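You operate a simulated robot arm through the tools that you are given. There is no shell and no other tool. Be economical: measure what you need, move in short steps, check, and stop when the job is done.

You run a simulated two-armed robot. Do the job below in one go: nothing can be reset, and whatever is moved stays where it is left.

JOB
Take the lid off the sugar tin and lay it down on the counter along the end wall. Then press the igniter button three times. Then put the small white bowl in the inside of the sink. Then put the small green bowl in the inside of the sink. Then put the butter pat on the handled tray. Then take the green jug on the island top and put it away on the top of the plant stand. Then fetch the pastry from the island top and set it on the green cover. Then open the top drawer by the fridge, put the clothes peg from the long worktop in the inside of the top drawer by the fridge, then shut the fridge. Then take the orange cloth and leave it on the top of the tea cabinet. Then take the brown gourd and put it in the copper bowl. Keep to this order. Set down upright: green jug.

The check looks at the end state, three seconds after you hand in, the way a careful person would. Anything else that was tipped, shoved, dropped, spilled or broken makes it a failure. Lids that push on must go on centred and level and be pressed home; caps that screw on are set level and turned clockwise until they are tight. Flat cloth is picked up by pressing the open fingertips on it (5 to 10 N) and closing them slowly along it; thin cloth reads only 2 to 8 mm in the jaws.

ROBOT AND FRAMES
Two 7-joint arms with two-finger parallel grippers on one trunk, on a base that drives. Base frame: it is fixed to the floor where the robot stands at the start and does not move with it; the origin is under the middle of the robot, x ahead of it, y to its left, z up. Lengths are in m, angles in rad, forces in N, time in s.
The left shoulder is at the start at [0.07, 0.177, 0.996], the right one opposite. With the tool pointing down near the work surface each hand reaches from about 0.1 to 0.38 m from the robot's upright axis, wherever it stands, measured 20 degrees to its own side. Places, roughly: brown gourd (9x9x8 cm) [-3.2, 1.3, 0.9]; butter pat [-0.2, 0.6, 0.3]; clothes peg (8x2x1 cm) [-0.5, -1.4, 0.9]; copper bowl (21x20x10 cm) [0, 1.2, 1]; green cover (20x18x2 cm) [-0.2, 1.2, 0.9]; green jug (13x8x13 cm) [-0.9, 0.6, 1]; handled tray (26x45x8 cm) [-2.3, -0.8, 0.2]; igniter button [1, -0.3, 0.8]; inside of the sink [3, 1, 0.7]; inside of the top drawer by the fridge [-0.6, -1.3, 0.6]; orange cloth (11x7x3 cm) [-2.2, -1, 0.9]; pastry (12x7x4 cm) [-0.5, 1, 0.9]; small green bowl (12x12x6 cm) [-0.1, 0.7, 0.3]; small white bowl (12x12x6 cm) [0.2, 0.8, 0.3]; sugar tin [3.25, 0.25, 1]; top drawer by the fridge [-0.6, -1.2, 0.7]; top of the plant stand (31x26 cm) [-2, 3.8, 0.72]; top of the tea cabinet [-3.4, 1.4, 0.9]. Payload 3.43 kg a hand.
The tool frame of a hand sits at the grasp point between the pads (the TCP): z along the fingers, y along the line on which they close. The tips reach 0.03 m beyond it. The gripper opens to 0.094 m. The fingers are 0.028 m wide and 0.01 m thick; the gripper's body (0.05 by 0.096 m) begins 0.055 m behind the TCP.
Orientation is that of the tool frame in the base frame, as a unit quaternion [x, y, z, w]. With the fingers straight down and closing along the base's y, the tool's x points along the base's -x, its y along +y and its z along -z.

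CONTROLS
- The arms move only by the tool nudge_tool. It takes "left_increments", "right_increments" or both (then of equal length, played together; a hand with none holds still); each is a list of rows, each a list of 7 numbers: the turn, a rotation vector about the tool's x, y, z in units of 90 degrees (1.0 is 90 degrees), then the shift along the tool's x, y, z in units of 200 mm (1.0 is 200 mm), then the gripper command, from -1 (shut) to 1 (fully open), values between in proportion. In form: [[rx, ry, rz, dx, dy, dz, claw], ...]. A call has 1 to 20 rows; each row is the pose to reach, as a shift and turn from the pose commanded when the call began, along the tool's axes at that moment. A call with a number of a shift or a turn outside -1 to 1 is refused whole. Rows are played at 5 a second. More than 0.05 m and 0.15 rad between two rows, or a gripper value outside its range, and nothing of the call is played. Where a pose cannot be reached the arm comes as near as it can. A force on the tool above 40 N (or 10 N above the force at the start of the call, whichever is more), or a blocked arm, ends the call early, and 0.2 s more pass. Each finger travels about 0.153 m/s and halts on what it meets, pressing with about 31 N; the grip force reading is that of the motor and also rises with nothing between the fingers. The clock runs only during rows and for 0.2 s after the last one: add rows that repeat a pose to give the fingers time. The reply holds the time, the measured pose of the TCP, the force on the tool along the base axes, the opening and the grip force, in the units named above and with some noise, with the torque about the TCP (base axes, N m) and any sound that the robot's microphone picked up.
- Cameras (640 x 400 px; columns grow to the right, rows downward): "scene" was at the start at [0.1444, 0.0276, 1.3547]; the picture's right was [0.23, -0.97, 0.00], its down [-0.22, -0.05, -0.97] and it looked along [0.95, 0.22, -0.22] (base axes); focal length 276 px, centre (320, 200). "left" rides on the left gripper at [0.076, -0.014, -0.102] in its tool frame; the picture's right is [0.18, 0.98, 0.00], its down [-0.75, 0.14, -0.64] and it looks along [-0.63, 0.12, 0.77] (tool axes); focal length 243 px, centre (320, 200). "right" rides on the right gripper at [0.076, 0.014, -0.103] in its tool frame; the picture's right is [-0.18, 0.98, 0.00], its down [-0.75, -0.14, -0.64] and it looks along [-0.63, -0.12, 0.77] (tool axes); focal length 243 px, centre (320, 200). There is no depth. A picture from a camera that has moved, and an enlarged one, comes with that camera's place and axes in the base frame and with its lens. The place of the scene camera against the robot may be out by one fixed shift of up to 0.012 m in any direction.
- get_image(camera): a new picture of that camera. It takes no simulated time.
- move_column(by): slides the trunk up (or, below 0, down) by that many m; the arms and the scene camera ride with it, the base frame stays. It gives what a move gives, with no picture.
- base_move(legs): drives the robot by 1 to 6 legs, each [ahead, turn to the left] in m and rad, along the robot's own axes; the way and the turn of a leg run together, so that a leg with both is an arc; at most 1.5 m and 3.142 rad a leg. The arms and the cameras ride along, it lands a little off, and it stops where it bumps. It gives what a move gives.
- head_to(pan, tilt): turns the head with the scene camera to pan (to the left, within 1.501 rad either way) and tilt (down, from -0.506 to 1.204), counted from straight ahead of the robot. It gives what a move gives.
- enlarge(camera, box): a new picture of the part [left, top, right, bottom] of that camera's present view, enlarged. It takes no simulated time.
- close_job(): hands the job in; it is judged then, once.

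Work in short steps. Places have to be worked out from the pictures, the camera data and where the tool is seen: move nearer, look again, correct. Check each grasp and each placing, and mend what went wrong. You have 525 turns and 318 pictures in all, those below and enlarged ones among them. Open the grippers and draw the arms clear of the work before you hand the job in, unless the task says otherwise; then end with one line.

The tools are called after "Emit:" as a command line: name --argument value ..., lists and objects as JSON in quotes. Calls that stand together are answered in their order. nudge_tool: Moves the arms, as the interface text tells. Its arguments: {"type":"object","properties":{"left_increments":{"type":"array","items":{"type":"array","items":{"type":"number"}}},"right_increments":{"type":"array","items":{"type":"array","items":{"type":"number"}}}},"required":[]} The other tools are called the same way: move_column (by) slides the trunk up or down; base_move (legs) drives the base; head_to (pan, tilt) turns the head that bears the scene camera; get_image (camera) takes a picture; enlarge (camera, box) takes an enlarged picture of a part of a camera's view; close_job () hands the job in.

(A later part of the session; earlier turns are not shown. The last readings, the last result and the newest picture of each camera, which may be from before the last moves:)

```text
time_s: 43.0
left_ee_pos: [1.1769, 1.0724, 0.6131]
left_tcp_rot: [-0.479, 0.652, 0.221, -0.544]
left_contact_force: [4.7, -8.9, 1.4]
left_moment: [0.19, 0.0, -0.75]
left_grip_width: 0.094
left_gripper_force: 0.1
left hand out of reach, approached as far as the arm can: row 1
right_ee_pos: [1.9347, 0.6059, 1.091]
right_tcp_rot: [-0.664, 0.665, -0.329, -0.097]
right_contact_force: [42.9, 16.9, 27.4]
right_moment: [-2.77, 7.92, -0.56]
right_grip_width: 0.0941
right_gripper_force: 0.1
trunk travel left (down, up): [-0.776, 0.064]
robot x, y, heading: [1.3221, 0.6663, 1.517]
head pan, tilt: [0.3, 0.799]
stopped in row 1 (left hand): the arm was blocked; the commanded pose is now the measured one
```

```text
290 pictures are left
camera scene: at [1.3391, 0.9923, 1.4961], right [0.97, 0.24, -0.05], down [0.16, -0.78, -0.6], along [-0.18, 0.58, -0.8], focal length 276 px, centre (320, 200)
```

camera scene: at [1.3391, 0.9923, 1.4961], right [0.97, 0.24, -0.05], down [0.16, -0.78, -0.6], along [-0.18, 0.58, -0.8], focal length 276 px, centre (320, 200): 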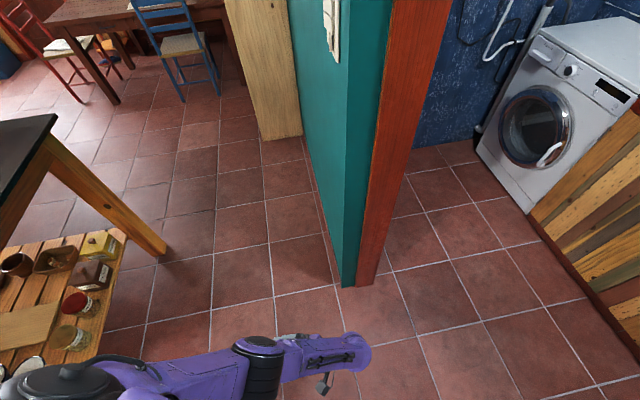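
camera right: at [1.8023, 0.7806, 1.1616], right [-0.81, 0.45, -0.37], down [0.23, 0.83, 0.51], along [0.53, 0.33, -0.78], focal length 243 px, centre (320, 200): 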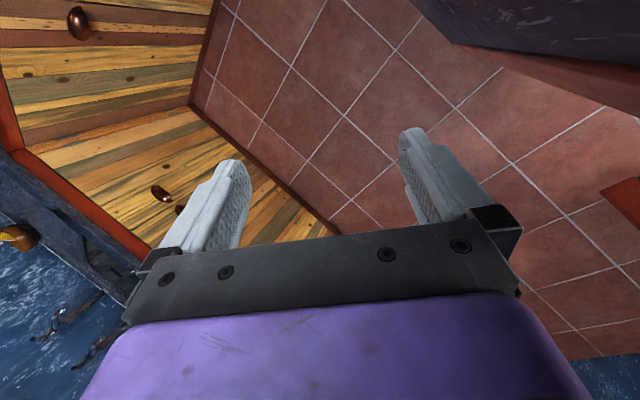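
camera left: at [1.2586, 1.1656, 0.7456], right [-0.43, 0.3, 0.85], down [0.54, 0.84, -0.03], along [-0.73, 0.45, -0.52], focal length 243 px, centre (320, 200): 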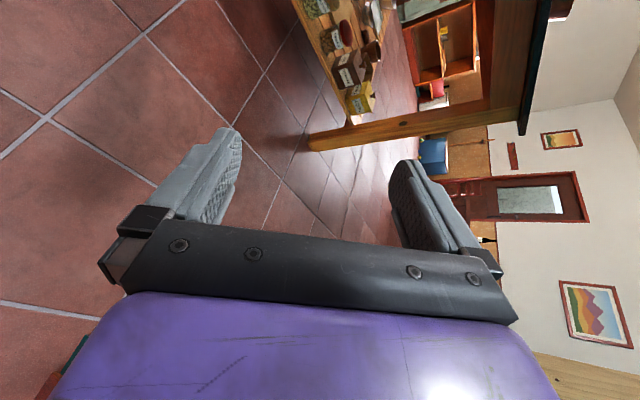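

The left hand is clear of the wall now. Moving forward-left slides the right arm out past the jamb, so I drive 0.2 m forward.

Emit:
base_move --legs '[[0.2, 0]]'

Emit:
get_image --camera "scene"

```text
time_s: 43.8
left_ee_pos: [1.1255, 0.9604, 0.5986]
left_tcp_rot: [-0.419, 0.659, 0.213, -0.587]
left_contact_force: [0.1, -0.3, 0.1]
left_moment: [-0.01, -0.02, -0.01]
left_grip_width: 0.0939
left_gripper_force: 0.1
right_ee_pos: [1.9667, 0.4656, 1.1868]
right_tcp_rot: [0.696, -0.515, 0.42, 0.272]
right_contact_force: [82.6, 68.8, 14.9]
right_moment: [-2.86, 2.56, -3.09]
right_grip_width: 0.0621
right_gripper_force: 0.0
trunk travel left (down, up): [-0.776, 0.064]
robot x, y, heading: [1.318, 0.6659, 1.515]
head pan, tilt: [0.3, 0.799]
stopped in leg 1: the force on the tool passed its limit (the readings are from after the stop); the commanded pose is now the measured one
```

```text
289 pictures are left
camera scene: at [1.3408, 0.9866, 1.4954], right [0.97, 0.24, -0.05], down [0.16, -0.78, -0.61], along [-0.19, 0.58, -0.79], focal length 276 px, centre (320, 200)
```

scene: 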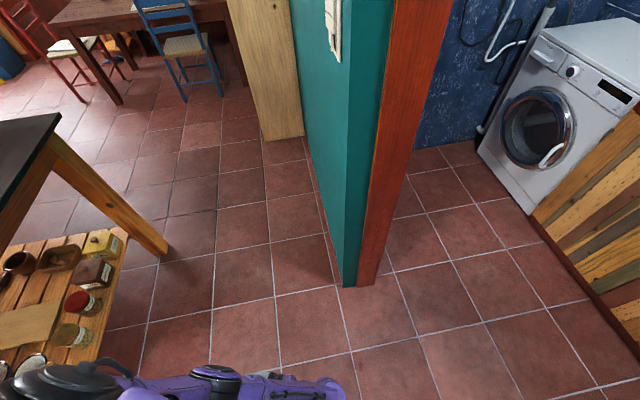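

The right hand lies behind the wall pressing on its back face. I move only that hand: first away from the wall, then toward the opening.

Emit:
nudge_tool --right_increments '[[0, 0, 0, -0.02, -0.2, -0.01, 1], [0, 0, 0, -0.04, -0.4, -0.03, 1], [0, 0, 0, -0.05, -0.6, -0.04, 1], [0, 0, 0, -0.15, -0.58, -0.2, 1], [0, 0, 0, -0.25, -0.56, -0.38, 1], [0, 0, 0, -0.35, -0.54, -0.56, 1], [0, 0, 0, -0.45, -0.52, -0.74, 1], [0, 0, 0, -0.55, -0.5, -0.9, 1]]'

Emit:
head_to --pan -1.3 --tilt 0.4

Emit:
get_image --camera "scene"

```text
time_s: 44.1
left_ee_pos: [1.1214, 0.8934, 0.5992]
left_tcp_rot: [-0.42, 0.672, 0.216, -0.57]
left_contact_force: [1.6, -1.3, -0.6]
left_moment: [-0.01, 0.02, -0.09]
left_grip_width: 0.0942
left_gripper_force: 0.0
right_ee_pos: [1.9867, 0.4137, 1.2403]
right_tcp_rot: [0.693, -0.448, 0.439, 0.355]
right_contact_force: [85.5, -6.6, -13.1]
right_moment: [0.28, -1.16, 0.14]
right_grip_width: 0.0561
right_gripper_force: 0.0
trunk travel left (down, up): [-0.776, 0.064]
robot x, y, heading: [1.3206, 0.6638, 1.522]
head pan, tilt: [0.3, 0.799]
stopped in row 1 (left hand): the arm was blocked; the commanded pose is now the measured one
```

```text
time_s: 45.8
left_ee_pos: [1.1232, 0.8991, 0.5975]
left_tcp_rot: [-0.423, 0.67, 0.219, -0.57]
left_contact_force: [-0.4, 0.1, -0.3]
left_moment: [0.02, -0.03, -0.04]
left_grip_width: 0.094
left_gripper_force: 0.1
right_ee_pos: [1.9861, 0.4134, 1.241]
right_tcp_rot: [0.692, -0.453, 0.438, 0.353]
right_contact_force: [66.6, 22.2, -0.9]
right_moment: [0.17, -0.61, -0.74]
right_grip_width: 0.0559
right_gripper_force: 0.1
trunk travel left (down, up): [-0.776, 0.064]
robot x, y, heading: [1.3186, 0.6683, 1.522]
head pan, tilt: [-1.3, 0.4]
```

```text
288 pictures are left
camera scene: at [1.4505, 0.9245, 1.5358], right [0.22, -0.97, 0.11], down [-0.4, -0.19, -0.9], along [0.89, 0.15, -0.43], focal length 276 px, centre (320, 200)
```

scene: 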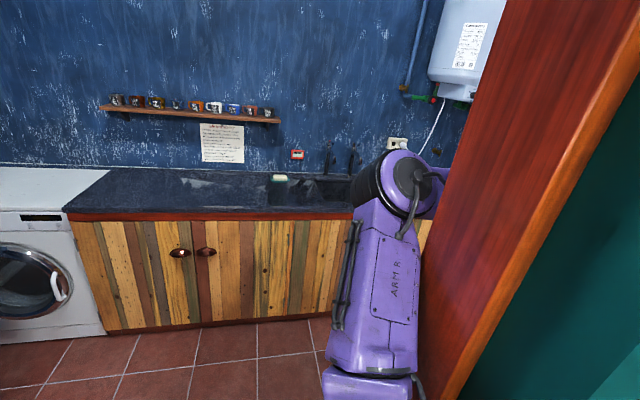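

The lean seems due to wall forces on the right arm pushing along +y; driving forward should relieve it. I retry a short forward move.

Emit:
base_move --legs '[[0.15, 0]]'

Emit:
get_image --camera "scene"

```text
time_s: 46.4
left_ee_pos: [1.1111, 0.7697, 0.6022]
left_tcp_rot: [-0.474, 0.663, 0.266, -0.515]
left_contact_force: [0.3, -2.1, 0.6]
left_moment: [0.05, -0.05, -0.17]
left_grip_width: 0.0944
left_gripper_force: 0.1
right_ee_pos: [2.0419, 0.404, 1.3401]
right_tcp_rot: [0.677, -0.276, 0.481, 0.484]
right_contact_force: [-4.0, -2.9, -5.8]
right_moment: [-0.48, -0.14, 0.46]
right_grip_width: 0.0938
right_gripper_force: 0.0
trunk travel left (down, up): [-0.776, 0.064]
robot x, y, heading: [1.3204, 0.664, 1.521]
head pan, tilt: [-1.3, 0.4]
stopped in leg 1: the force on the tool passed its limit (the readings are from after the stop); the commanded pose is now the measured one
```

```text
287 pictures are left
camera scene: at [1.4294, 0.9348, 1.5367], right [0.22, -0.97, 0.12], down [-0.39, -0.2, -0.9], along [0.9, 0.15, -0.42], focal length 276 px, centre (320, 200)
```

scene: 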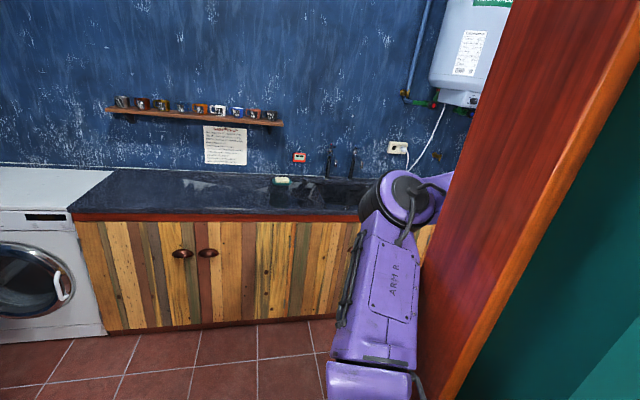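

Right hand is free now. Try forward again.

Emit:
base_move --legs '[[0.15, 0]]'

Emit:
get_image --camera "scene"

```text
time_s: 47.1
left_ee_pos: [1.115, 0.7765, 0.5748]
left_tcp_rot: [-0.555, 0.624, 0.372, -0.405]
left_contact_force: [21.3, 177.2, 69.5]
left_moment: [-15.47, -6.16, 20.28]
left_grip_width: 0.0938
left_gripper_force: 0.0
right_ee_pos: [2.1298, 0.4429, 1.3645]
right_tcp_rot: [0.658, -0.14, 0.538, 0.508]
right_contact_force: [0.9, 0.0, 0.2]
right_moment: [0.02, -0.01, 0.0]
right_grip_width: 0.0941
right_gripper_force: 0.1
trunk travel left (down, up): [-0.776, 0.064]
robot x, y, heading: [1.3208, 0.6686, 1.525]
head pan, tilt: [-1.3, 0.4]
stopped in leg 1: the robot was blocked; the commanded pose is now the measured one
```

```text
286 pictures are left
camera scene: at [1.4254, 0.9407, 1.5361], right [0.22, -0.97, 0.13], down [-0.38, -0.21, -0.9], along [0.9, 0.15, -0.42], focal length 276 px, centre (320, 200)
```

scene: 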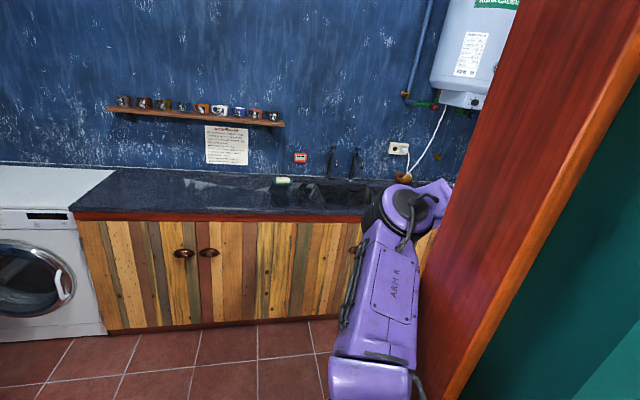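

I check with the left camera, which is low near the base.

Emit:
get_image --camera "left"

Emit:
head_to --pan 0.4 --tilt 1.2

Emit:
get_image --camera "scene"

```text
285 pictures are left
camera left: at [1.2115, 0.6995, 0.6097], right [-0.4, -0.08, 0.91], down [0.58, 0.76, 0.31], along [-0.72, 0.65, -0.26], focal length 243 px, centre (320, 200)
```

left: 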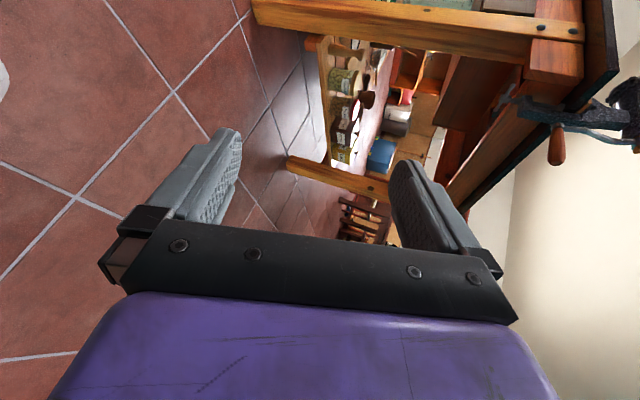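

```text
time_s: 48.8
left_ee_pos: [1.114, 0.7765, 0.573]
left_tcp_rot: [-0.557, 0.621, 0.371, -0.407]
left_contact_force: [27.6, 176.0, 62.8]
left_moment: [-14.37, -5.12, 20.95]
left_grip_width: 0.094
left_gripper_force: 0.0
right_ee_pos: [2.1286, 0.4432, 1.359]
right_tcp_rot: [0.659, -0.141, 0.538, 0.506]
right_contact_force: [0.1, 0.4, 0.5]
right_moment: [0.04, 0.01, -0.02]
right_grip_width: 0.0942
right_gripper_force: 0.1
trunk travel left (down, up): [-0.776, 0.064]
robot x, y, heading: [1.3202, 0.6661, 1.526]
head pan, tilt: [0.4, 1.201]
```

```text
284 pictures are left
camera scene: at [1.3164, 0.964, 1.4677], right [0.94, 0.34, -0.05], down [0.32, -0.91, -0.25], along [-0.13, 0.22, -0.97], focal length 276 px, centre (320, 200)
```

scene: 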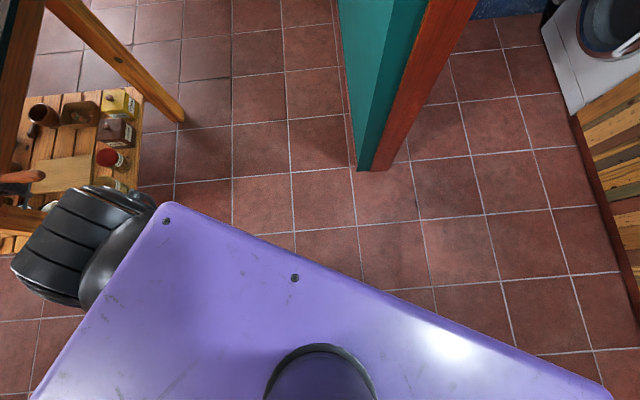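

The left wrist presses on the robot's own column (176 N). I move the left hand forward and up to free it.

Emit:
nudge_tool --left_increments '[[0, 0, 0, -0.2, 0.1, 0, 1], [0, 0, 0, -0.4, 0.2, 0, 1], [0, 0, 0, -0.6, 0.3, 0, 1], [0, 0, 0, -0.8, 0.4, 0, 1], [0, 0, 0, -1, 0.5, 0, 1]]'

```text
time_s: 49.4
left_ee_pos: [1.1098, 0.7815, 0.5808]
left_tcp_rot: [-0.595, 0.6, 0.391, -0.364]
left_contact_force: [1.5, 137.3, -48.1]
left_moment: [0.01, 4.94, 14.38]
left_grip_width: 0.0938
left_gripper_force: 0.1
right_ee_pos: [2.1829, 0.4788, 1.36]
right_tcp_rot: [0.652, -0.055, 0.561, 0.507]
right_contact_force: [-5.7, -4.3, -1.4]
right_moment: [-0.02, -0.15, 0.57]
right_grip_width: 0.0941
right_gripper_force: 0.0
trunk travel left (down, up): [-0.776, 0.064]
robot x, y, heading: [1.3199, 0.6663, 1.528]
head pan, tilt: [0.4, 1.201]
stopped in row 2 (left hand): the arm was blocked; the commanded pose is now the measured one
```

It got one row further; I repeat the pull with full row steps.

Emit:
nudge_tool --left_increments '[[0, 0, 0, -0.25, 0, 0, 1], [0, 0, 0, -0.5, 0, 0, 1], [0, 0, 0, -0.75, 0, 0, 1], [0, 0, 0, -1, 0, 0, 1], [0, 0, 0, -1, 0, 0, 1]]'

Emit:
nudge_tool --left_increments '[[0, 0, 0, -0.25, 0, 0, 1], [0, 0, 0, -0.5, 0, 0, 1], [0, 0, 0, -0.75, 0, 0, 1], [0, 0, 0, -1, 0, 0, 1], [0, 0, 0, -1, 0, 0, 1]]'

```text
time_s: 49.7
left_ee_pos: [1.076, 0.7428, 0.5745]
left_tcp_rot: [0.62, -0.559, -0.43, 0.345]
left_contact_force: [-57.2, -20.1, -0.2]
left_moment: [0.36, -0.95, -7.25]
left_grip_width: 0.0937
left_gripper_force: 0.0
right_ee_pos: [2.2354, 0.5275, 1.3559]
right_tcp_rot: [0.643, 0.044, 0.582, 0.496]
right_contact_force: [7.5, 8.6, 4.9]
right_moment: [0.34, 0.27, -0.85]
right_grip_width: 0.094
right_gripper_force: 0.0
trunk travel left (down, up): [-0.776, 0.064]
robot x, y, heading: [1.3195, 0.667, 1.53]
head pan, tilt: [0.4, 1.201]
stopped in row 1 (left hand): the force on the tool passed its limit (the readings are from after the stop); the commanded pose is now the measured one
```

```text
time_s: 50.1
left_ee_pos: [1.0326, 0.7441, 0.5606]
left_tcp_rot: [0.631, -0.525, -0.478, 0.311]
left_contact_force: [1.1, -2.1, 0.4]
left_moment: [0.07, -0.01, -0.13]
left_grip_width: 0.0942
left_gripper_force: 0.1
right_ee_pos: [2.2707, 0.5651, 1.305]
right_tcp_rot: [0.652, 0.107, 0.605, 0.445]
right_contact_force: [-2.1, -2.1, 2.4]
right_moment: [0.01, 0.08, 0.21]
right_grip_width: 0.0941
right_gripper_force: 0.0
trunk travel left (down, up): [-0.776, 0.064]
robot x, y, heading: [1.3221, 0.6731, 1.531]
head pan, tilt: [0.4, 1.201]
stopped in row 1 (left hand): the arm was blocked; the commanded pose is now the measured one
```

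Tool forces are near zero. I try a small forward drive to test whether the base is free.

Emit:
base_move --legs '[[0.1, 0]]'

Emit:
head_to --pan -0.4 --tilt 0.9

Emit:
get_image --camera "scene"

```text
time_s: 50.8
left_ee_pos: [0.9517, 0.7244, 0.586]
left_tcp_rot: [0.572, -0.518, -0.572, 0.278]
left_contact_force: [1.7, 1.8, -1.2]
left_moment: [-0.01, 0.09, 0.22]
left_grip_width: 0.0939
left_gripper_force: 0.1
right_ee_pos: [2.2868, 0.5945, 1.119]
right_tcp_rot: [0.718, 0.125, 0.63, 0.269]
right_contact_force: [-0.4, 1.8, 0.2]
right_moment: [0.05, 0.06, -0.08]
right_grip_width: 0.0944
right_gripper_force: 0.1
trunk travel left (down, up): [-0.776, 0.064]
robot x, y, heading: [1.3205, 0.6734, 1.534]
head pan, tilt: [0.4, 1.201]
stopped in leg 1: the robot was blocked; the commanded pose is now the measured one
```

```text
time_s: 51.9
left_ee_pos: [0.9541, 0.724, 0.5858]
left_tcp_rot: [-0.57, 0.523, 0.572, -0.275]
left_contact_force: [-0.8, 0.5, 0.2]
left_moment: [-0.01, 0.02, 0.01]
left_grip_width: 0.094
left_gripper_force: 0.1
right_ee_pos: [2.288, 0.5965, 1.1221]
right_tcp_rot: [0.716, 0.135, 0.627, 0.275]
right_contact_force: [-0.6, 0.2, 0.2]
right_moment: [0.0, 0.02, 0.0]
right_grip_width: 0.094
right_gripper_force: 0.1
trunk travel left (down, up): [-0.776, 0.064]
robot x, y, heading: [1.3171, 0.6769, 1.546]
head pan, tilt: [-0.4, 0.901]
```

```text
283 pictures are left
camera scene: at [1.3617, 1.0015, 1.4854], right [0.91, -0.41, 0.05], down [-0.33, -0.79, -0.51], along [0.25, 0.45, -0.86], focal length 276 px, centre (320, 200)
```

scene: 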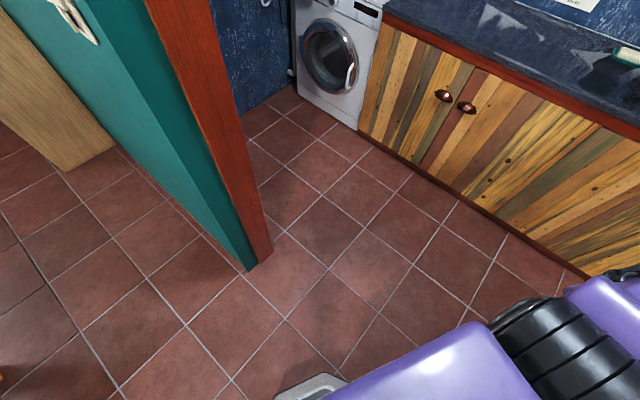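

All tool forces are zero but the base stays put; probably the right upper arm rests on the jamb. I swing the right hand forward (+y) and inwards.

Emit:
nudge_tool --right_increments '[[0, 0, 0, 0.08, -0.14, -0.19, 1], [0, 0, 0, 0.16, -0.28, -0.38, 1], [0, 0, 0, 0.24, -0.42, -0.57, 1], [0, 0, 0, 0.32, -0.56, -0.76, 1], [0, 0, 0, 0.4, -0.7, -0.95, 1]]'

Emit:
nudge_tool --right_increments '[[0, 0, 0, 0.08, -0.14, -0.19, 1], [0, 0, 0, 0.16, -0.28, -0.38, 1], [0, 0, 0, 0.24, -0.42, -0.57, 1], [0, 0, 0, 0.32, -0.56, -0.76, 1], [0, 0, 0, 0.4, -0.7, -0.95, 1]]'

```text
time_s: 52.3
left_ee_pos: [0.9044, 0.6899, 0.6308]
left_tcp_rot: [-0.511, 0.531, 0.604, -0.303]
left_contact_force: [1.0, 0.5, -2.6]
left_moment: [0.07, 0.23, 0.15]
left_grip_width: 0.0938
left_gripper_force: 0.1
right_ee_pos: [2.3017, 0.6225, 1.1491]
right_tcp_rot: [0.685, 0.149, 0.683, 0.205]
right_contact_force: [2.6, 4.5, 2.9]
right_moment: [0.01, 0.28, -0.47]
right_grip_width: 0.094
right_gripper_force: 0.0
trunk travel left (down, up): [-0.776, 0.064]
robot x, y, heading: [1.3104, 0.6753, 1.56]
head pan, tilt: [-0.4, 0.901]
stopped in row 1 (left hand): the arm was blocked; the commanded pose is now the measured one
```

```text
time_s: 52.6
left_ee_pos: [0.861, 0.6188, 0.6951]
left_tcp_rot: [-0.453, 0.536, 0.611, -0.366]
left_contact_force: [-2.5, -0.5, 1.1]
left_moment: [-0.02, -0.02, -0.09]
left_grip_width: 0.0941
left_gripper_force: 0.1
right_ee_pos: [2.3033, 0.633, 1.2097]
right_tcp_rot: [0.654, 0.208, 0.684, 0.245]
right_contact_force: [3.5, 4.7, 4.7]
right_moment: [0.06, 0.35, -0.31]
right_grip_width: 0.094
right_gripper_force: 0.0
trunk travel left (down, up): [-0.776, 0.064]
robot x, y, heading: [1.3133, 0.6706, 1.592]
head pan, tilt: [-0.4, 0.901]
stopped in row 1 (left hand): the arm was blocked; the commanded pose is now the measured one
```

Both arms creep freely now. I repeat the same right-arm swing several times, since each call advances a bit.

Emit:
nudge_tool --right_increments '[[0, 0, 0, 0.08, -0.14, -0.19, 1], [0, 0, 0, 0.16, -0.28, -0.38, 1], [0, 0, 0, 0.24, -0.42, -0.57, 1], [0, 0, 0, 0.32, -0.56, -0.76, 1], [0, 0, 0, 0.4, -0.7, -0.95, 1]]'

Emit:
nudge_tool --right_increments '[[0, 0, 0, 0.08, -0.14, -0.19, 1], [0, 0, 0, 0.16, -0.28, -0.38, 1], [0, 0, 0, 0.24, -0.42, -0.57, 1], [0, 0, 0, 0.32, -0.56, -0.76, 1], [0, 0, 0, 0.4, -0.7, -0.95, 1]]'

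Emit:
head_to --pan -1.2 --tilt 0.6

Emit:
get_image --camera "scene"

```text
time_s: 52.9
left_ee_pos: [0.8347, 0.5389, 0.7779]
left_tcp_rot: [-0.401, 0.508, 0.612, -0.455]
left_contact_force: [-1.4, 0.6, 0.2]
left_moment: [0.03, -0.01, 0.01]
left_grip_width: 0.0939
left_gripper_force: 0.1
right_ee_pos: [2.2895, 0.6146, 1.2308]
right_tcp_rot: [0.646, 0.161, 0.71, 0.232]
right_contact_force: [3.0, 5.0, -0.9]
right_moment: [0.06, -0.14, -0.46]
right_grip_width: 0.0938
right_gripper_force: 0.1
trunk travel left (down, up): [-0.776, 0.064]
robot x, y, heading: [1.3145, 0.6547, 1.657]
head pan, tilt: [-0.4, 0.901]
stopped in row 1 (left hand): the arm was blocked; the commanded pose is now the measured one
```

```text
time_s: 53.2
left_ee_pos: [0.8456, 0.4345, 0.8814]
left_tcp_rot: [-0.34, 0.475, 0.599, -0.547]
left_contact_force: [-2.3, 0.5, -0.6]
left_moment: [0.04, 0.08, 0.01]
left_grip_width: 0.094
left_gripper_force: 0.0
right_ee_pos: [2.2939, 0.631, 1.2716]
right_tcp_rot: [0.6, 0.192, 0.732, 0.261]
right_contact_force: [4.6, 6.7, 1.5]
right_moment: [0.13, -0.01, -0.52]
right_grip_width: 0.0943
right_gripper_force: 0.0
trunk travel left (down, up): [-0.776, 0.064]
robot x, y, heading: [1.316, 0.6207, 1.79]
head pan, tilt: [-0.4, 0.901]
stopped in row 1 (left hand): the arm was blocked; the commanded pose is now the measured one
```

```text
time_s: 54.4
left_ee_pos: [0.9361, 0.1029, 0.8442]
left_tcp_rot: [-0.427, 0.299, 0.628, -0.578]
left_contact_force: [-2.4, 1.6, 8.7]
left_moment: [0.09, -0.47, 0.15]
left_grip_width: 0.0939
left_gripper_force: 0.0
right_ee_pos: [2.2537, 1.0313, 1.0516]
right_tcp_rot: [0.611, 0.453, 0.638, -0.124]
right_contact_force: [-27.8, 72.5, 33.1]
right_moment: [-3.85, 1.1, -4.43]
right_grip_width: 0.0941
right_gripper_force: 0.1
trunk travel left (down, up): [-0.776, 0.064]
robot x, y, heading: [1.4414, 0.3994, 2.656]
head pan, tilt: [-1.201, 0.6]
```

```text
282 pictures are left
camera scene: at [1.424, 0.7993, 1.5088], right [0.99, -0.11, 0.01], down [-0.07, -0.71, -0.7], along [0.08, 0.7, -0.71], focal length 276 px, centre (320, 200)
```

scene: 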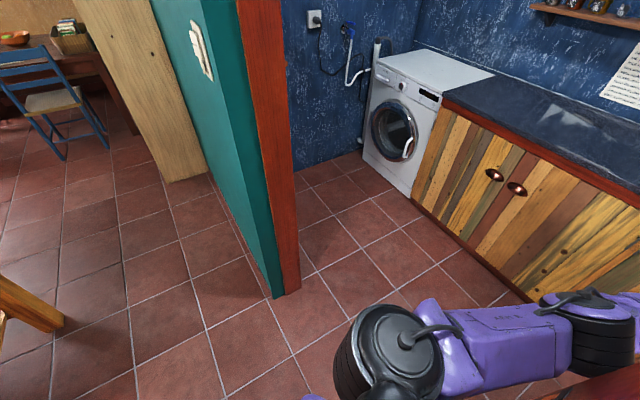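

The base spun to heading 2.66 by released tension; the right arm points through the doorway. I retract the right hand along its own axis, toward the robot.

Emit:
nudge_tool --right_increments '[[0, 0, 0, 0, 0, -0.2, 1], [0, 0, 0, 0, 0, -0.4, 1], [0, 0, 0, 0, 0, -0.6, 1], [0, 0, 0, 0, 0, -0.8, 1], [0, 0, 0, 0, 0, -1, 1]]'

Emit:
head_to --pan -1.5 --tilt 0.6

Emit:
get_image --camera "scene"

```text
time_s: 54.7
left_ee_pos: [0.8151, 0.228, 0.84]
left_tcp_rot: [-0.413, 0.256, 0.727, -0.485]
left_contact_force: [4.6, -25.3, -17.6]
left_moment: [-1.01, 1.08, -1.66]
left_grip_width: 0.0941
left_gripper_force: 0.2
right_ee_pos: [2.2652, 0.9229, 1.0352]
right_tcp_rot: [0.666, 0.261, 0.674, -0.185]
right_contact_force: [3.1, 88.7, 54.5]
right_moment: [-2.08, 3.49, -4.7]
right_grip_width: 0.0939
right_gripper_force: 0.2
trunk travel left (down, up): [-0.776, 0.064]
robot x, y, heading: [1.4353, 0.3985, 2.637]
head pan, tilt: [-1.201, 0.6]
stopped in row 1 (left hand): the arm was blocked; the commanded pose is now the measured one
```

```text
time_s: 55.5
left_ee_pos: [0.9099, 0.0882, 0.9135]
left_tcp_rot: [-0.365, 0.202, 0.671, -0.613]
left_contact_force: [-0.4, 0.0, 0.6]
left_moment: [-0.02, 0.07, -0.01]
left_grip_width: 0.094
left_gripper_force: 0.1
right_ee_pos: [2.2478, 0.7812, 1.0268]
right_tcp_rot: [0.708, 0.234, 0.665, -0.051]
right_contact_force: [-1.1, -1.1, 1.0]
right_moment: [0.01, 0.05, 0.07]
right_grip_width: 0.0938
right_gripper_force: 0.1
trunk travel left (down, up): [-0.776, 0.064]
robot x, y, heading: [1.434, 0.4044, 2.616]
head pan, tilt: [-1.499, 0.6]
```

```text
281 pictures are left
camera scene: at [1.451, 0.826, 1.5011], right [0.9, -0.42, 0.08], down [-0.25, -0.67, -0.7], along [0.34, 0.61, -0.71], focal length 276 px, centre (320, 200)
```

scene: 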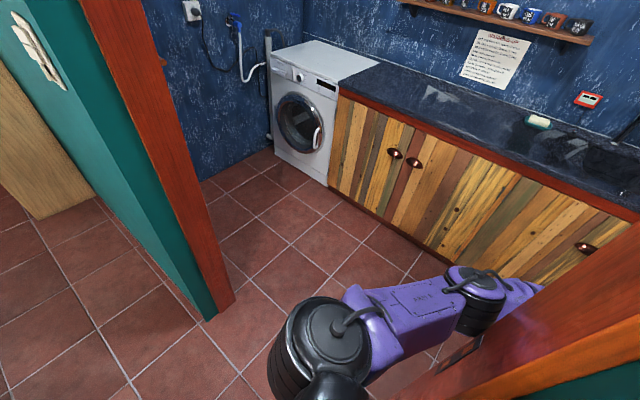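

The robot leans about 10° toward +y. I need to see why; I take the left-hand camera view and a look down at the rear/left side.

Emit:
get_image --camera "left"

Emit:
head_to --pan 1.4 --tilt 0.8

Emit:
get_image --camera "scene"

```text
280 pictures are left
camera left: at [0.9781, 0.0348, 0.8164], right [0.67, -0.34, 0.66], down [0.55, 0.82, -0.14], along [-0.5, 0.46, 0.74], focal length 243 px, centre (320, 200)
```

left: 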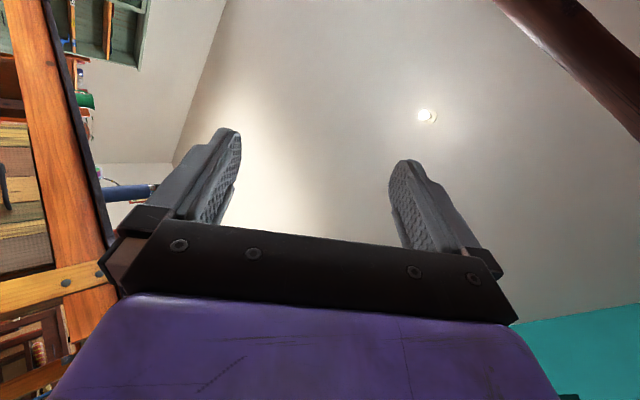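

```text
time_s: 58.0
left_ee_pos: [0.9115, 0.0818, 0.9087]
left_tcp_rot: [-0.366, 0.203, 0.673, -0.61]
left_contact_force: [0.1, -0.5, 0.2]
left_moment: [0.0, -0.02, 0.01]
left_grip_width: 0.0942
left_gripper_force: 0.1
right_ee_pos: [2.2536, 0.8148, 1.017]
right_tcp_rot: [0.701, 0.246, 0.665, -0.077]
right_contact_force: [0.0, 0.0, -0.7]
right_moment: [-0.03, 0.02, 0.03]
right_grip_width: 0.0943
right_gripper_force: 0.1
trunk travel left (down, up): [-0.776, 0.064]
robot x, y, heading: [1.4314, 0.4015, 2.634]
head pan, tilt: [1.4, 0.799]
```

```text
279 pictures are left
camera scene: at [1.3644, 0.675, 1.5124], right [-0.78, 0.61, -0.12], down [0.44, 0.4, -0.8], along [-0.44, -0.68, -0.58], focal length 276 px, centre (320, 200)
```

scene: 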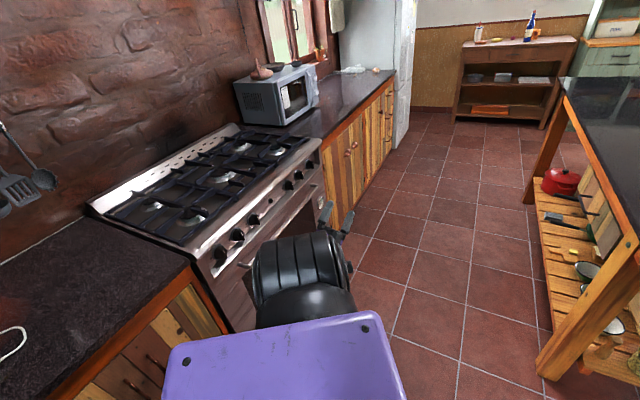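

The left arm hangs between the robot and the stove. I move the left hand toward +y (away from the stove).

Emit:
nudge_tool --left_increments '[[0, 0, 0, -0.2, -0.03, -0.03, 1], [0, 0, 0, -0.4, -0.06, -0.06, 1], [0, 0, 0, -0.6, -0.1, -0.1, 1], [0, 0, 0, -0.8, -0.14, -0.14, 1], [0, 0, 0, -0.97, -0.17, -0.17, 1]]'

Emit:
get_image --camera "scene"

```text
time_s: 58.4
left_ee_pos: [0.9222, 0.0499, 0.9489]
left_tcp_rot: [-0.309, 0.11, 0.675, -0.661]
left_contact_force: [4.3, 0.7, -10.2]
left_moment: [-0.06, 0.16, -0.04]
left_grip_width: 0.0937
left_gripper_force: 0.0
right_ee_pos: [2.2465, 0.8978, 1.0523]
right_tcp_rot: [0.653, 0.261, 0.673, -0.229]
right_contact_force: [0.6, 2.2, 0.5]
right_moment: [0.0, 0.01, -0.11]
right_grip_width: 0.094
right_gripper_force: 0.1
trunk travel left (down, up): [-0.776, 0.064]
robot x, y, heading: [1.4326, 0.4008, 2.647]
head pan, tilt: [1.4, 0.799]
stopped in row 1 (left hand): the arm was blocked; the commanded pose is now the measured one
```

```text
278 pictures are left
camera scene: at [1.3631, 0.6758, 1.5073], right [-0.79, 0.6, -0.12], down [0.43, 0.41, -0.81], along [-0.44, -0.69, -0.58], focal length 276 px, centre (320, 200)
```

scene: 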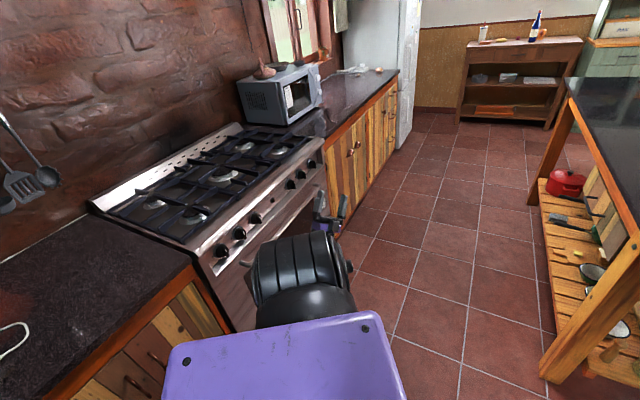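

I try driving forward (heading 2.65 leads away from both stove and doorway), which should draw the right arm out of the door.

Emit:
base_move --legs '[[0.3, 0]]'

Emit:
base_move --legs '[[0.3, 0]]'

Emit:
get_image --camera "scene"

```text
time_s: 59.1
left_ee_pos: [0.9192, -0.0071, 1.0852]
left_tcp_rot: [0.154, 0.101, -0.633, 0.752]
left_contact_force: [-0.7, 1.5, -4.2]
left_moment: [-0.04, 0.01, 0.02]
left_grip_width: 0.0937
left_gripper_force: 0.0
right_ee_pos: [2.1908, 0.9677, 1.0996]
right_tcp_rot: [0.604, 0.3, 0.621, -0.399]
right_contact_force: [-6.3, 21.7, -10.4]
right_moment: [0.68, -0.43, -1.18]
right_grip_width: 0.0941
right_gripper_force: 0.1
trunk travel left (down, up): [-0.776, 0.064]
robot x, y, heading: [1.4384, 0.3973, 2.716]
head pan, tilt: [1.4, 0.799]
stopped in leg 1: the robot was blocked; the commanded pose is now the measured one
```

```text
time_s: 59.8
left_ee_pos: [0.9718, -0.115, 1.1487]
left_tcp_rot: [0.148, 0.162, -0.646, 0.731]
left_contact_force: [9.7, 0.4, -2.6]
left_moment: [-0.02, -0.81, -0.3]
left_grip_width: 0.0943
left_gripper_force: 0.1
right_ee_pos: [2.1503, 0.9508, 1.194]
right_tcp_rot: [0.517, 0.264, 0.581, -0.571]
right_contact_force: [-1.7, 12.5, 30.5]
right_moment: [-1.7, 0.65, -0.35]
right_grip_width: 0.094
right_gripper_force: 0.0
trunk travel left (down, up): [-0.776, 0.064]
robot x, y, heading: [1.4341, 0.3985, 2.746]
head pan, tilt: [1.4, 0.799]
stopped in leg 1: the force on the tool passed its limit (the readings are from after the stop); the commanded pose is now the measured one
```

```text
277 pictures are left
camera scene: at [1.3778, 0.6327, 1.5173], right [-0.85, 0.52, -0.08], down [0.37, 0.47, -0.8], along [-0.38, -0.71, -0.59], focal length 276 px, centre (320, 200)
```

scene: 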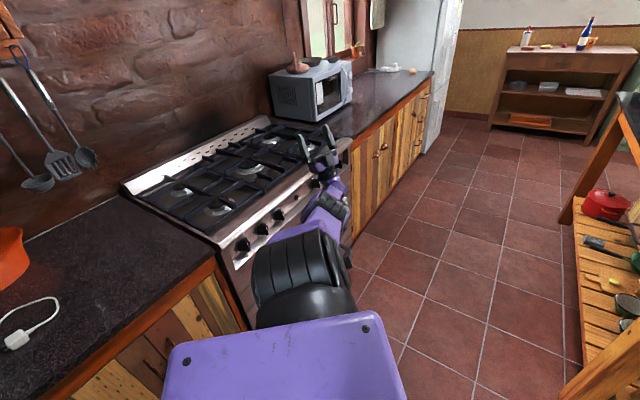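

Arms are freeing themselves and the lean is shrinking. I continue with more forward attempts.

Emit:
base_move --legs '[[0.2, 0]]'

Emit:
base_move --legs '[[0.2, 0]]'

Emit:
base_move --legs '[[0.2, 0]]'

Emit:
get_image --camera "scene"

```text
time_s: 60.5
left_ee_pos: [1.0166, -0.1703, 1.2513]
left_tcp_rot: [0.073, 0.212, -0.647, 0.729]
left_contact_force: [-0.5, -0.5, -3.4]
left_moment: [-0.15, -0.07, 0.02]
left_grip_width: 0.094
left_gripper_force: 0.1
right_ee_pos: [2.0859, 0.9169, 1.2638]
right_tcp_rot: [-0.452, -0.271, -0.535, 0.661]
right_contact_force: [1.0, 0.3, 2.2]
right_moment: [-0.21, -0.01, 0.04]
right_grip_width: 0.094
right_gripper_force: 0.0
trunk travel left (down, up): [-0.776, 0.064]
robot x, y, heading: [1.436, 0.3977, 2.794]
head pan, tilt: [1.4, 0.799]
stopped in leg 1: the robot was blocked; the commanded pose is now the measured one
```

```text
time_s: 61.3
left_ee_pos: [1.0756, -0.2313, 1.1512]
left_tcp_rot: [0.174, 0.308, -0.613, 0.706]
left_contact_force: [5.9, -2.5, 1.6]
left_moment: [-0.02, -0.36, -0.24]
left_grip_width: 0.0941
left_gripper_force: 0.0
right_ee_pos: [2.0231, 0.8642, 1.352]
right_tcp_rot: [-0.388, -0.292, -0.456, 0.746]
right_contact_force: [-2.9, 2.2, 7.0]
right_moment: [-0.37, 0.04, -0.16]
right_grip_width: 0.0938
right_gripper_force: 0.0
trunk travel left (down, up): [-0.776, 0.064]
robot x, y, heading: [1.4232, 0.4067, 2.782]
head pan, tilt: [1.4, 0.799]
stopped in leg 1: the robot was blocked; the commanded pose is now the measured one
```

```text
time_s: 62.0
left_ee_pos: [1.109, -0.2421, 1.0348]
left_tcp_rot: [0.33, 0.35, -0.541, 0.69]
left_contact_force: [-0.7, 2.5, 3.8]
left_moment: [0.38, 0.07, 0.05]
left_grip_width: 0.0942
left_gripper_force: 0.0
right_ee_pos: [1.9443, 0.7943, 1.4213]
right_tcp_rot: [-0.304, -0.318, -0.384, 0.812]
right_contact_force: [-1.7, 4.1, -0.5]
right_moment: [0.16, 0.03, -0.03]
right_grip_width: 0.0942
right_gripper_force: 0.1
trunk travel left (down, up): [-0.776, 0.064]
robot x, y, heading: [1.4011, 0.4158, 2.727]
head pan, tilt: [1.4, 0.799]
stopped in leg 1: the robot was blocked; the commanded pose is now the measured one
```

```text
276 pictures are left
camera scene: at [1.3868, 0.6265, 1.5101], right [-0.84, 0.55, -0.05], down [0.36, 0.47, -0.81], along [-0.42, -0.69, -0.59], focal length 276 px, centre (320, 200)
```

scene: 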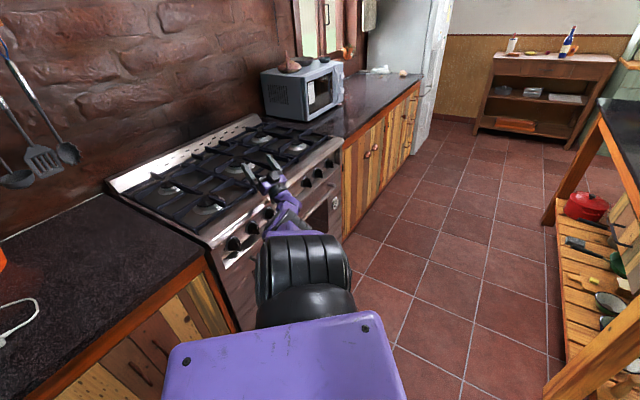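

The base begins to yield (x 1.436→1.401). The left hand sinks toward the stove, so I lift it up and away first.

Emit:
nudge_tool --left_increments '[[0, 0, 0, -0.18, -0.06, -0.084, 1], [0, 0, 0, -0.36, -0.12, -0.17, 1], [0, 0, 0, -0.54, -0.18, -0.25, 1], [0, 0, 0, -0.72, -0.24, -0.33, 1], [0, 0, 0, -0.89, -0.3, -0.42, 1]]'

Emit:
nudge_tool --left_increments '[[0, 0, 0, -0.18, -0.06, -0.084, 1], [0, 0, 0, -0.36, -0.12, -0.17, 1], [0, 0, 0, -0.54, -0.18, -0.25, 1], [0, 0, 0, -0.72, -0.24, -0.33, 1], [0, 0, 0, -0.89, -0.3, -0.42, 1]]'

```text
time_s: 62.3
left_ee_pos: [0.9866, -0.19, 1.2499]
left_tcp_rot: [0.141, 0.114, -0.687, 0.704]
left_contact_force: [-4.3, -0.7, -3.4]
left_moment: [-0.15, 0.37, 0.15]
left_grip_width: 0.0936
left_gripper_force: 0.2
right_ee_pos: [1.9778, 0.8009, 1.439]
right_tcp_rot: [-0.321, -0.285, -0.497, 0.754]
right_contact_force: [31.5, 10.8, -14.6]
right_moment: [1.09, -1.1, 1.49]
right_grip_width: 0.0938
right_gripper_force: 0.1
trunk travel left (down, up): [-0.776, 0.064]
robot x, y, heading: [1.4077, 0.4093, 2.771]
head pan, tilt: [1.4, 0.799]
stopped in row 1 (right hand): the arm was blocked; the commanded pose is now the measured one
```

```text
time_s: 62.7
left_ee_pos: [1.0128, -0.2043, 1.3089]
left_tcp_rot: [0.078, 0.045, -0.692, 0.716]
left_contact_force: [-0.6, -5.4, -6.3]
left_moment: [-0.56, 0.08, 0.0]
left_grip_width: 0.0937
left_gripper_force: 0.2
right_ee_pos: [1.9482, 0.8402, 1.4553]
right_tcp_rot: [-0.334, -0.275, -0.356, 0.828]
right_contact_force: [4.6, -19.2, -6.8]
right_moment: [-0.83, -0.14, -0.16]
right_grip_width: 0.0941
right_gripper_force: 0.0
trunk travel left (down, up): [-0.776, 0.064]
robot x, y, heading: [1.4423, 0.3998, 2.895]
head pan, tilt: [1.4, 0.799]
stopped in row 1 (left hand): the arm was blocked; the commanded pose is now the measured one
```

Emit:
base_move --legs '[[0.3, 0]]'

Emit:
base_move --legs '[[0.3, 0]]'

Emit:
get_image --camera "scene"

```text
time_s: 63.4
left_ee_pos: [1.0524, -0.2105, 1.3421]
left_tcp_rot: [0.001, 0.05, -0.637, 0.769]
left_contact_force: [2.8, 3.2, 2.0]
left_moment: [0.25, -0.2, -0.03]
left_grip_width: 0.0938
left_gripper_force: 0.1
right_ee_pos: [1.8743, 0.7725, 1.5068]
right_tcp_rot: [-0.173, -0.304, -0.152, 0.924]
right_contact_force: [1.6, -10.6, 33.3]
right_moment: [-1.48, -1.23, -0.25]
right_grip_width: 0.0939
right_gripper_force: 0.0
trunk travel left (down, up): [-0.776, 0.064]
robot x, y, heading: [1.443, 0.4025, 2.922]
head pan, tilt: [1.4, 0.799]
stopped in leg 1: the robot was blocked; the commanded pose is now the measured one
```

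```text
time_s: 64.1
left_ee_pos: [1.1365, -0.2737, 1.2428]
left_tcp_rot: [0.071, 0.109, -0.587, 0.8]
left_contact_force: [13.1, 4.4, -1.6]
left_moment: [0.3, -1.24, -0.26]
left_grip_width: 0.0939
left_gripper_force: 0.0
right_ee_pos: [1.8424, 0.7432, 1.5347]
right_tcp_rot: [-0.088, -0.356, 0.074, 0.927]
right_contact_force: [-65.7, -21.6, 3.8]
right_moment: [-0.97, 2.64, -1.79]
right_grip_width: 0.094
right_gripper_force: 0.0
trunk travel left (down, up): [-0.776, 0.064]
robot x, y, heading: [1.441, 0.399, 2.955]
head pan, tilt: [1.4, 0.799]
stopped in leg 1: the robot was blocked; the commanded pose is now the measured one
```

```text
275 pictures are left
camera scene: at [1.418, 0.5278, 1.5132], right [-0.94, 0.35, -0.01], down [0.23, 0.58, -0.79], along [-0.27, -0.74, -0.62], focal length 276 px, centre (320, 200)
```

scene: 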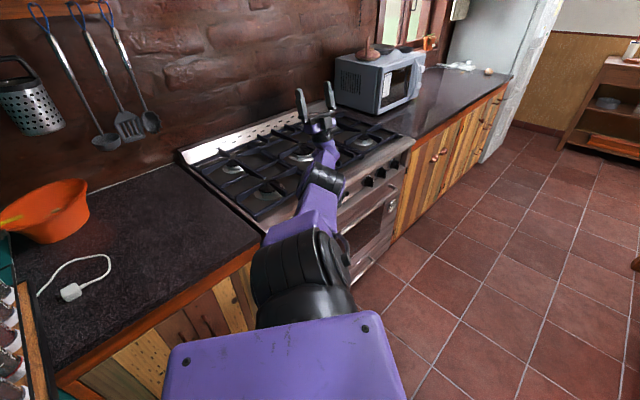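

The lean is going away. The right hand is still hooked at the jamb; I push it along the wall toward the opening while lifting the left.

Emit:
nudge_tool --left_increments '[[0, 0, 0, 0, 0, 0.1, 1], [0, 0, 0, 0, 0, 0.2, 1], [0, 0, 0, 0, 0, 0.3, 1], [0, 0, 0, 0, 0, 0.3, 1], [0, 0, 0, 0, 0, 0.3, 1]]' --right_increments '[[0, 0, 0, -0.03, 0.18, 0.08, 1], [0, 0, 0, -0.05, 0.36, 0.15, 1], [0, 0, 0, -0.08, 0.55, 0.23, 1], [0, 0, 0, -0.1, 0.73, 0.31, 1], [0, 0, 0, -0.13, 0.91, 0.385, 1]]'

Emit:
nudge_tool --left_increments '[[0, 0, 0, 0, 0, 0.1, 1], [0, 0, 0, 0, 0, 0.2, 1], [0, 0, 0, 0, 0, 0.3, 1], [0, 0, 0, 0, 0, 0.3, 1], [0, 0, 0, 0, 0, 0.3, 1]]' --right_increments '[[0, 0, 0, -0.03, 0.18, 0.08, 1], [0, 0, 0, -0.05, 0.36, 0.15, 1], [0, 0, 0, -0.08, 0.55, 0.23, 1], [0, 0, 0, -0.1, 0.73, 0.31, 1], [0, 0, 0, -0.13, 0.91, 0.385, 1]]'

```text
time_s: 64.5
left_ee_pos: [1.1423, -0.2901, 1.2077]
left_tcp_rot: [0.106, 0.156, -0.595, 0.782]
left_contact_force: [-1.3, -2.6, -1.8]
left_moment: [-0.34, 0.29, 0.09]
left_grip_width: 0.094
left_gripper_force: 0.0
right_ee_pos: [1.8602, 0.7355, 1.5492]
right_tcp_rot: [-0.047, -0.324, 0.155, 0.932]
right_contact_force: [2.8, 14.6, -31.2]
right_moment: [0.53, 1.21, 1.05]
right_grip_width: 0.0939
right_gripper_force: 0.1
trunk travel left (down, up): [-0.776, 0.064]
robot x, y, heading: [1.4427, 0.3978, 2.95]
head pan, tilt: [1.4, 0.799]
stopped in row 1 (left hand): the arm was blocked; the commanded pose is now the measured one
```

```text
time_s: 64.8
left_ee_pos: [1.1508, -0.2944, 1.1685]
left_tcp_rot: [0.149, 0.156, -0.585, 0.781]
left_contact_force: [9.7, 7.4, -42.4]
left_moment: [-0.87, -0.98, -0.47]
left_grip_width: 0.094
left_gripper_force: 0.1
right_ee_pos: [1.8584, 0.7035, 1.566]
right_tcp_rot: [0.019, -0.321, 0.212, 0.923]
right_contact_force: [37.5, 18.8, -6.4]
right_moment: [0.79, -1.67, 0.38]
right_grip_width: 0.094
right_gripper_force: 0.0
trunk travel left (down, up): [-0.776, 0.064]
robot x, y, heading: [1.4459, 0.402, 2.954]
head pan, tilt: [1.4, 0.799]
stopped in row 1 (right hand): the arm was blocked; the commanded pose is now the measured one
```

I look toward the right arm and jamb again.

Emit:
head_to --pan -1.5 --tilt 0.3

Emit:
get_image --camera "scene"

Emit:
get_image --camera "right"

```text
time_s: 67.3
left_ee_pos: [1.1715, -0.3017, 1.1616]
left_tcp_rot: [0.176, 0.138, -0.572, 0.789]
left_contact_force: [-0.4, 0.3, 0.9]
left_moment: [0.02, 0.02, 0.03]
left_grip_width: 0.0938
left_gripper_force: 0.1
right_ee_pos: [1.8472, 0.6929, 1.5711]
right_tcp_rot: [0.018, -0.336, 0.194, 0.921]
right_contact_force: [-1.3, -0.4, 0.2]
right_moment: [-0.04, 0.01, -0.04]
right_grip_width: 0.0941
right_gripper_force: 0.1
trunk travel left (down, up): [-0.776, 0.064]
robot x, y, heading: [1.4423, 0.4009, 2.943]
head pan, tilt: [-1.499, 0.3]
```

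```text
274 pictures are left
camera scene: at [1.4599, 0.7017, 1.5362], right [0.99, -0.13, -0.02], down [-0.07, -0.41, -0.91], along [0.11, 0.9, -0.42], focal length 276 px, centre (320, 200)
```

scene: 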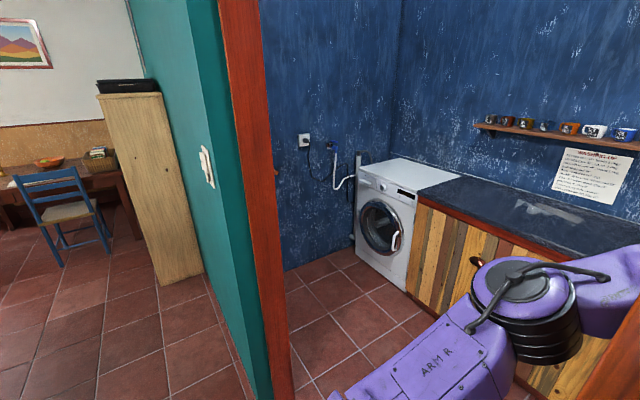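

```text
273 pictures are left
camera right: at [1.9581, 0.7498, 1.5393], right [-0.49, 0.85, -0.21], down [-0.08, -0.29, -0.95], along [-0.87, -0.45, 0.21], focal length 243 px, centre (320, 200)
```

right: 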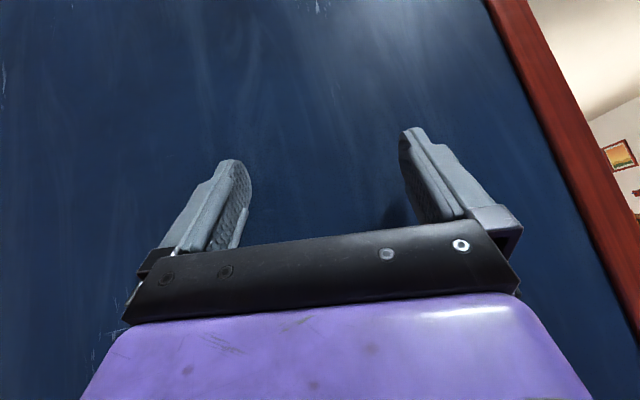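

The right fingers are behind the wall pointing at it, opening is to their +y side. I move it off the wall and then sideways.

Emit:
nudge_tool --right_increments '[[0, 0, 0, 0.19, 0.01, -0.15, 1], [0, 0, 0, 0.38, 0.02, -0.3, 1], [0, 0, 0, 0.4, 0.22, -0.3, 1], [0, 0, 0, 0.4, 0.42, -0.27, 1], [0, 0, 0, 0.4, 0.62, -0.24, 1], [0, 0, 0, 0.4, 0.82, -0.21, 1], [0, 0, 0, 0.4, 1, -0.18, 1]]'

Emit:
nudge_tool --right_increments '[[0, 0, 0, 0.19, 0.01, -0.15, 1], [0, 0, 0, 0.38, 0.02, -0.3, 1], [0, 0, 0, 0.4, 0.22, -0.3, 1], [0, 0, 0, 0.4, 0.42, -0.27, 1], [0, 0, 0, 0.4, 0.62, -0.24, 1], [0, 0, 0, 0.4, 0.82, -0.21, 1], [0, 0, 0, 0.4, 1, -0.18, 1]]'

```text
time_s: 67.7
left_ee_pos: [1.1955, -0.3205, 1.1154]
left_tcp_rot: [0.233, 0.167, -0.556, 0.781]
left_contact_force: [1.1, 1.6, 2.9]
left_moment: [0.18, -0.09, -0.01]
left_grip_width: 0.0941
left_gripper_force: 0.0
right_ee_pos: [1.8624, 0.6708, 1.588]
right_tcp_rot: [0.077, -0.316, 0.283, 0.902]
right_contact_force: [19.8, -22.4, -4.8]
right_moment: [-0.16, 0.62, -0.26]
right_grip_width: 0.0926
right_gripper_force: 0.0
right hand out of reach, approached as far as the arm can: row 1
trunk travel left (down, up): [-0.776, 0.064]
robot x, y, heading: [1.4421, 0.399, 2.943]
head pan, tilt: [-1.499, 0.3]
stopped in row 1 (left hand): the arm was blocked; the commanded pose is now the measured one
```

```text
time_s: 68.0
left_ee_pos: [1.187, -0.3247, 1.1017]
left_tcp_rot: [0.276, 0.183, -0.555, 0.763]
left_contact_force: [0.4, -0.1, 1.0]
left_moment: [0.01, 0.03, 0.01]
left_grip_width: 0.0939
left_gripper_force: 0.1
right_ee_pos: [1.8863, 0.6546, 1.5927]
right_tcp_rot: [0.118, -0.267, 0.347, 0.891]
right_contact_force: [7.9, 13.4, -1.4]
right_moment: [0.41, -0.24, -0.11]
right_grip_width: 0.0889
right_gripper_force: 0.0
right hand out of reach, approached as far as the arm can: row 1
trunk travel left (down, up): [-0.776, 0.064]
robot x, y, heading: [1.4409, 0.4053, 2.934]
head pan, tilt: [-1.499, 0.3]
stopped in row 1 (right hand): the arm was blocked; the commanded pose is now the measured one
```

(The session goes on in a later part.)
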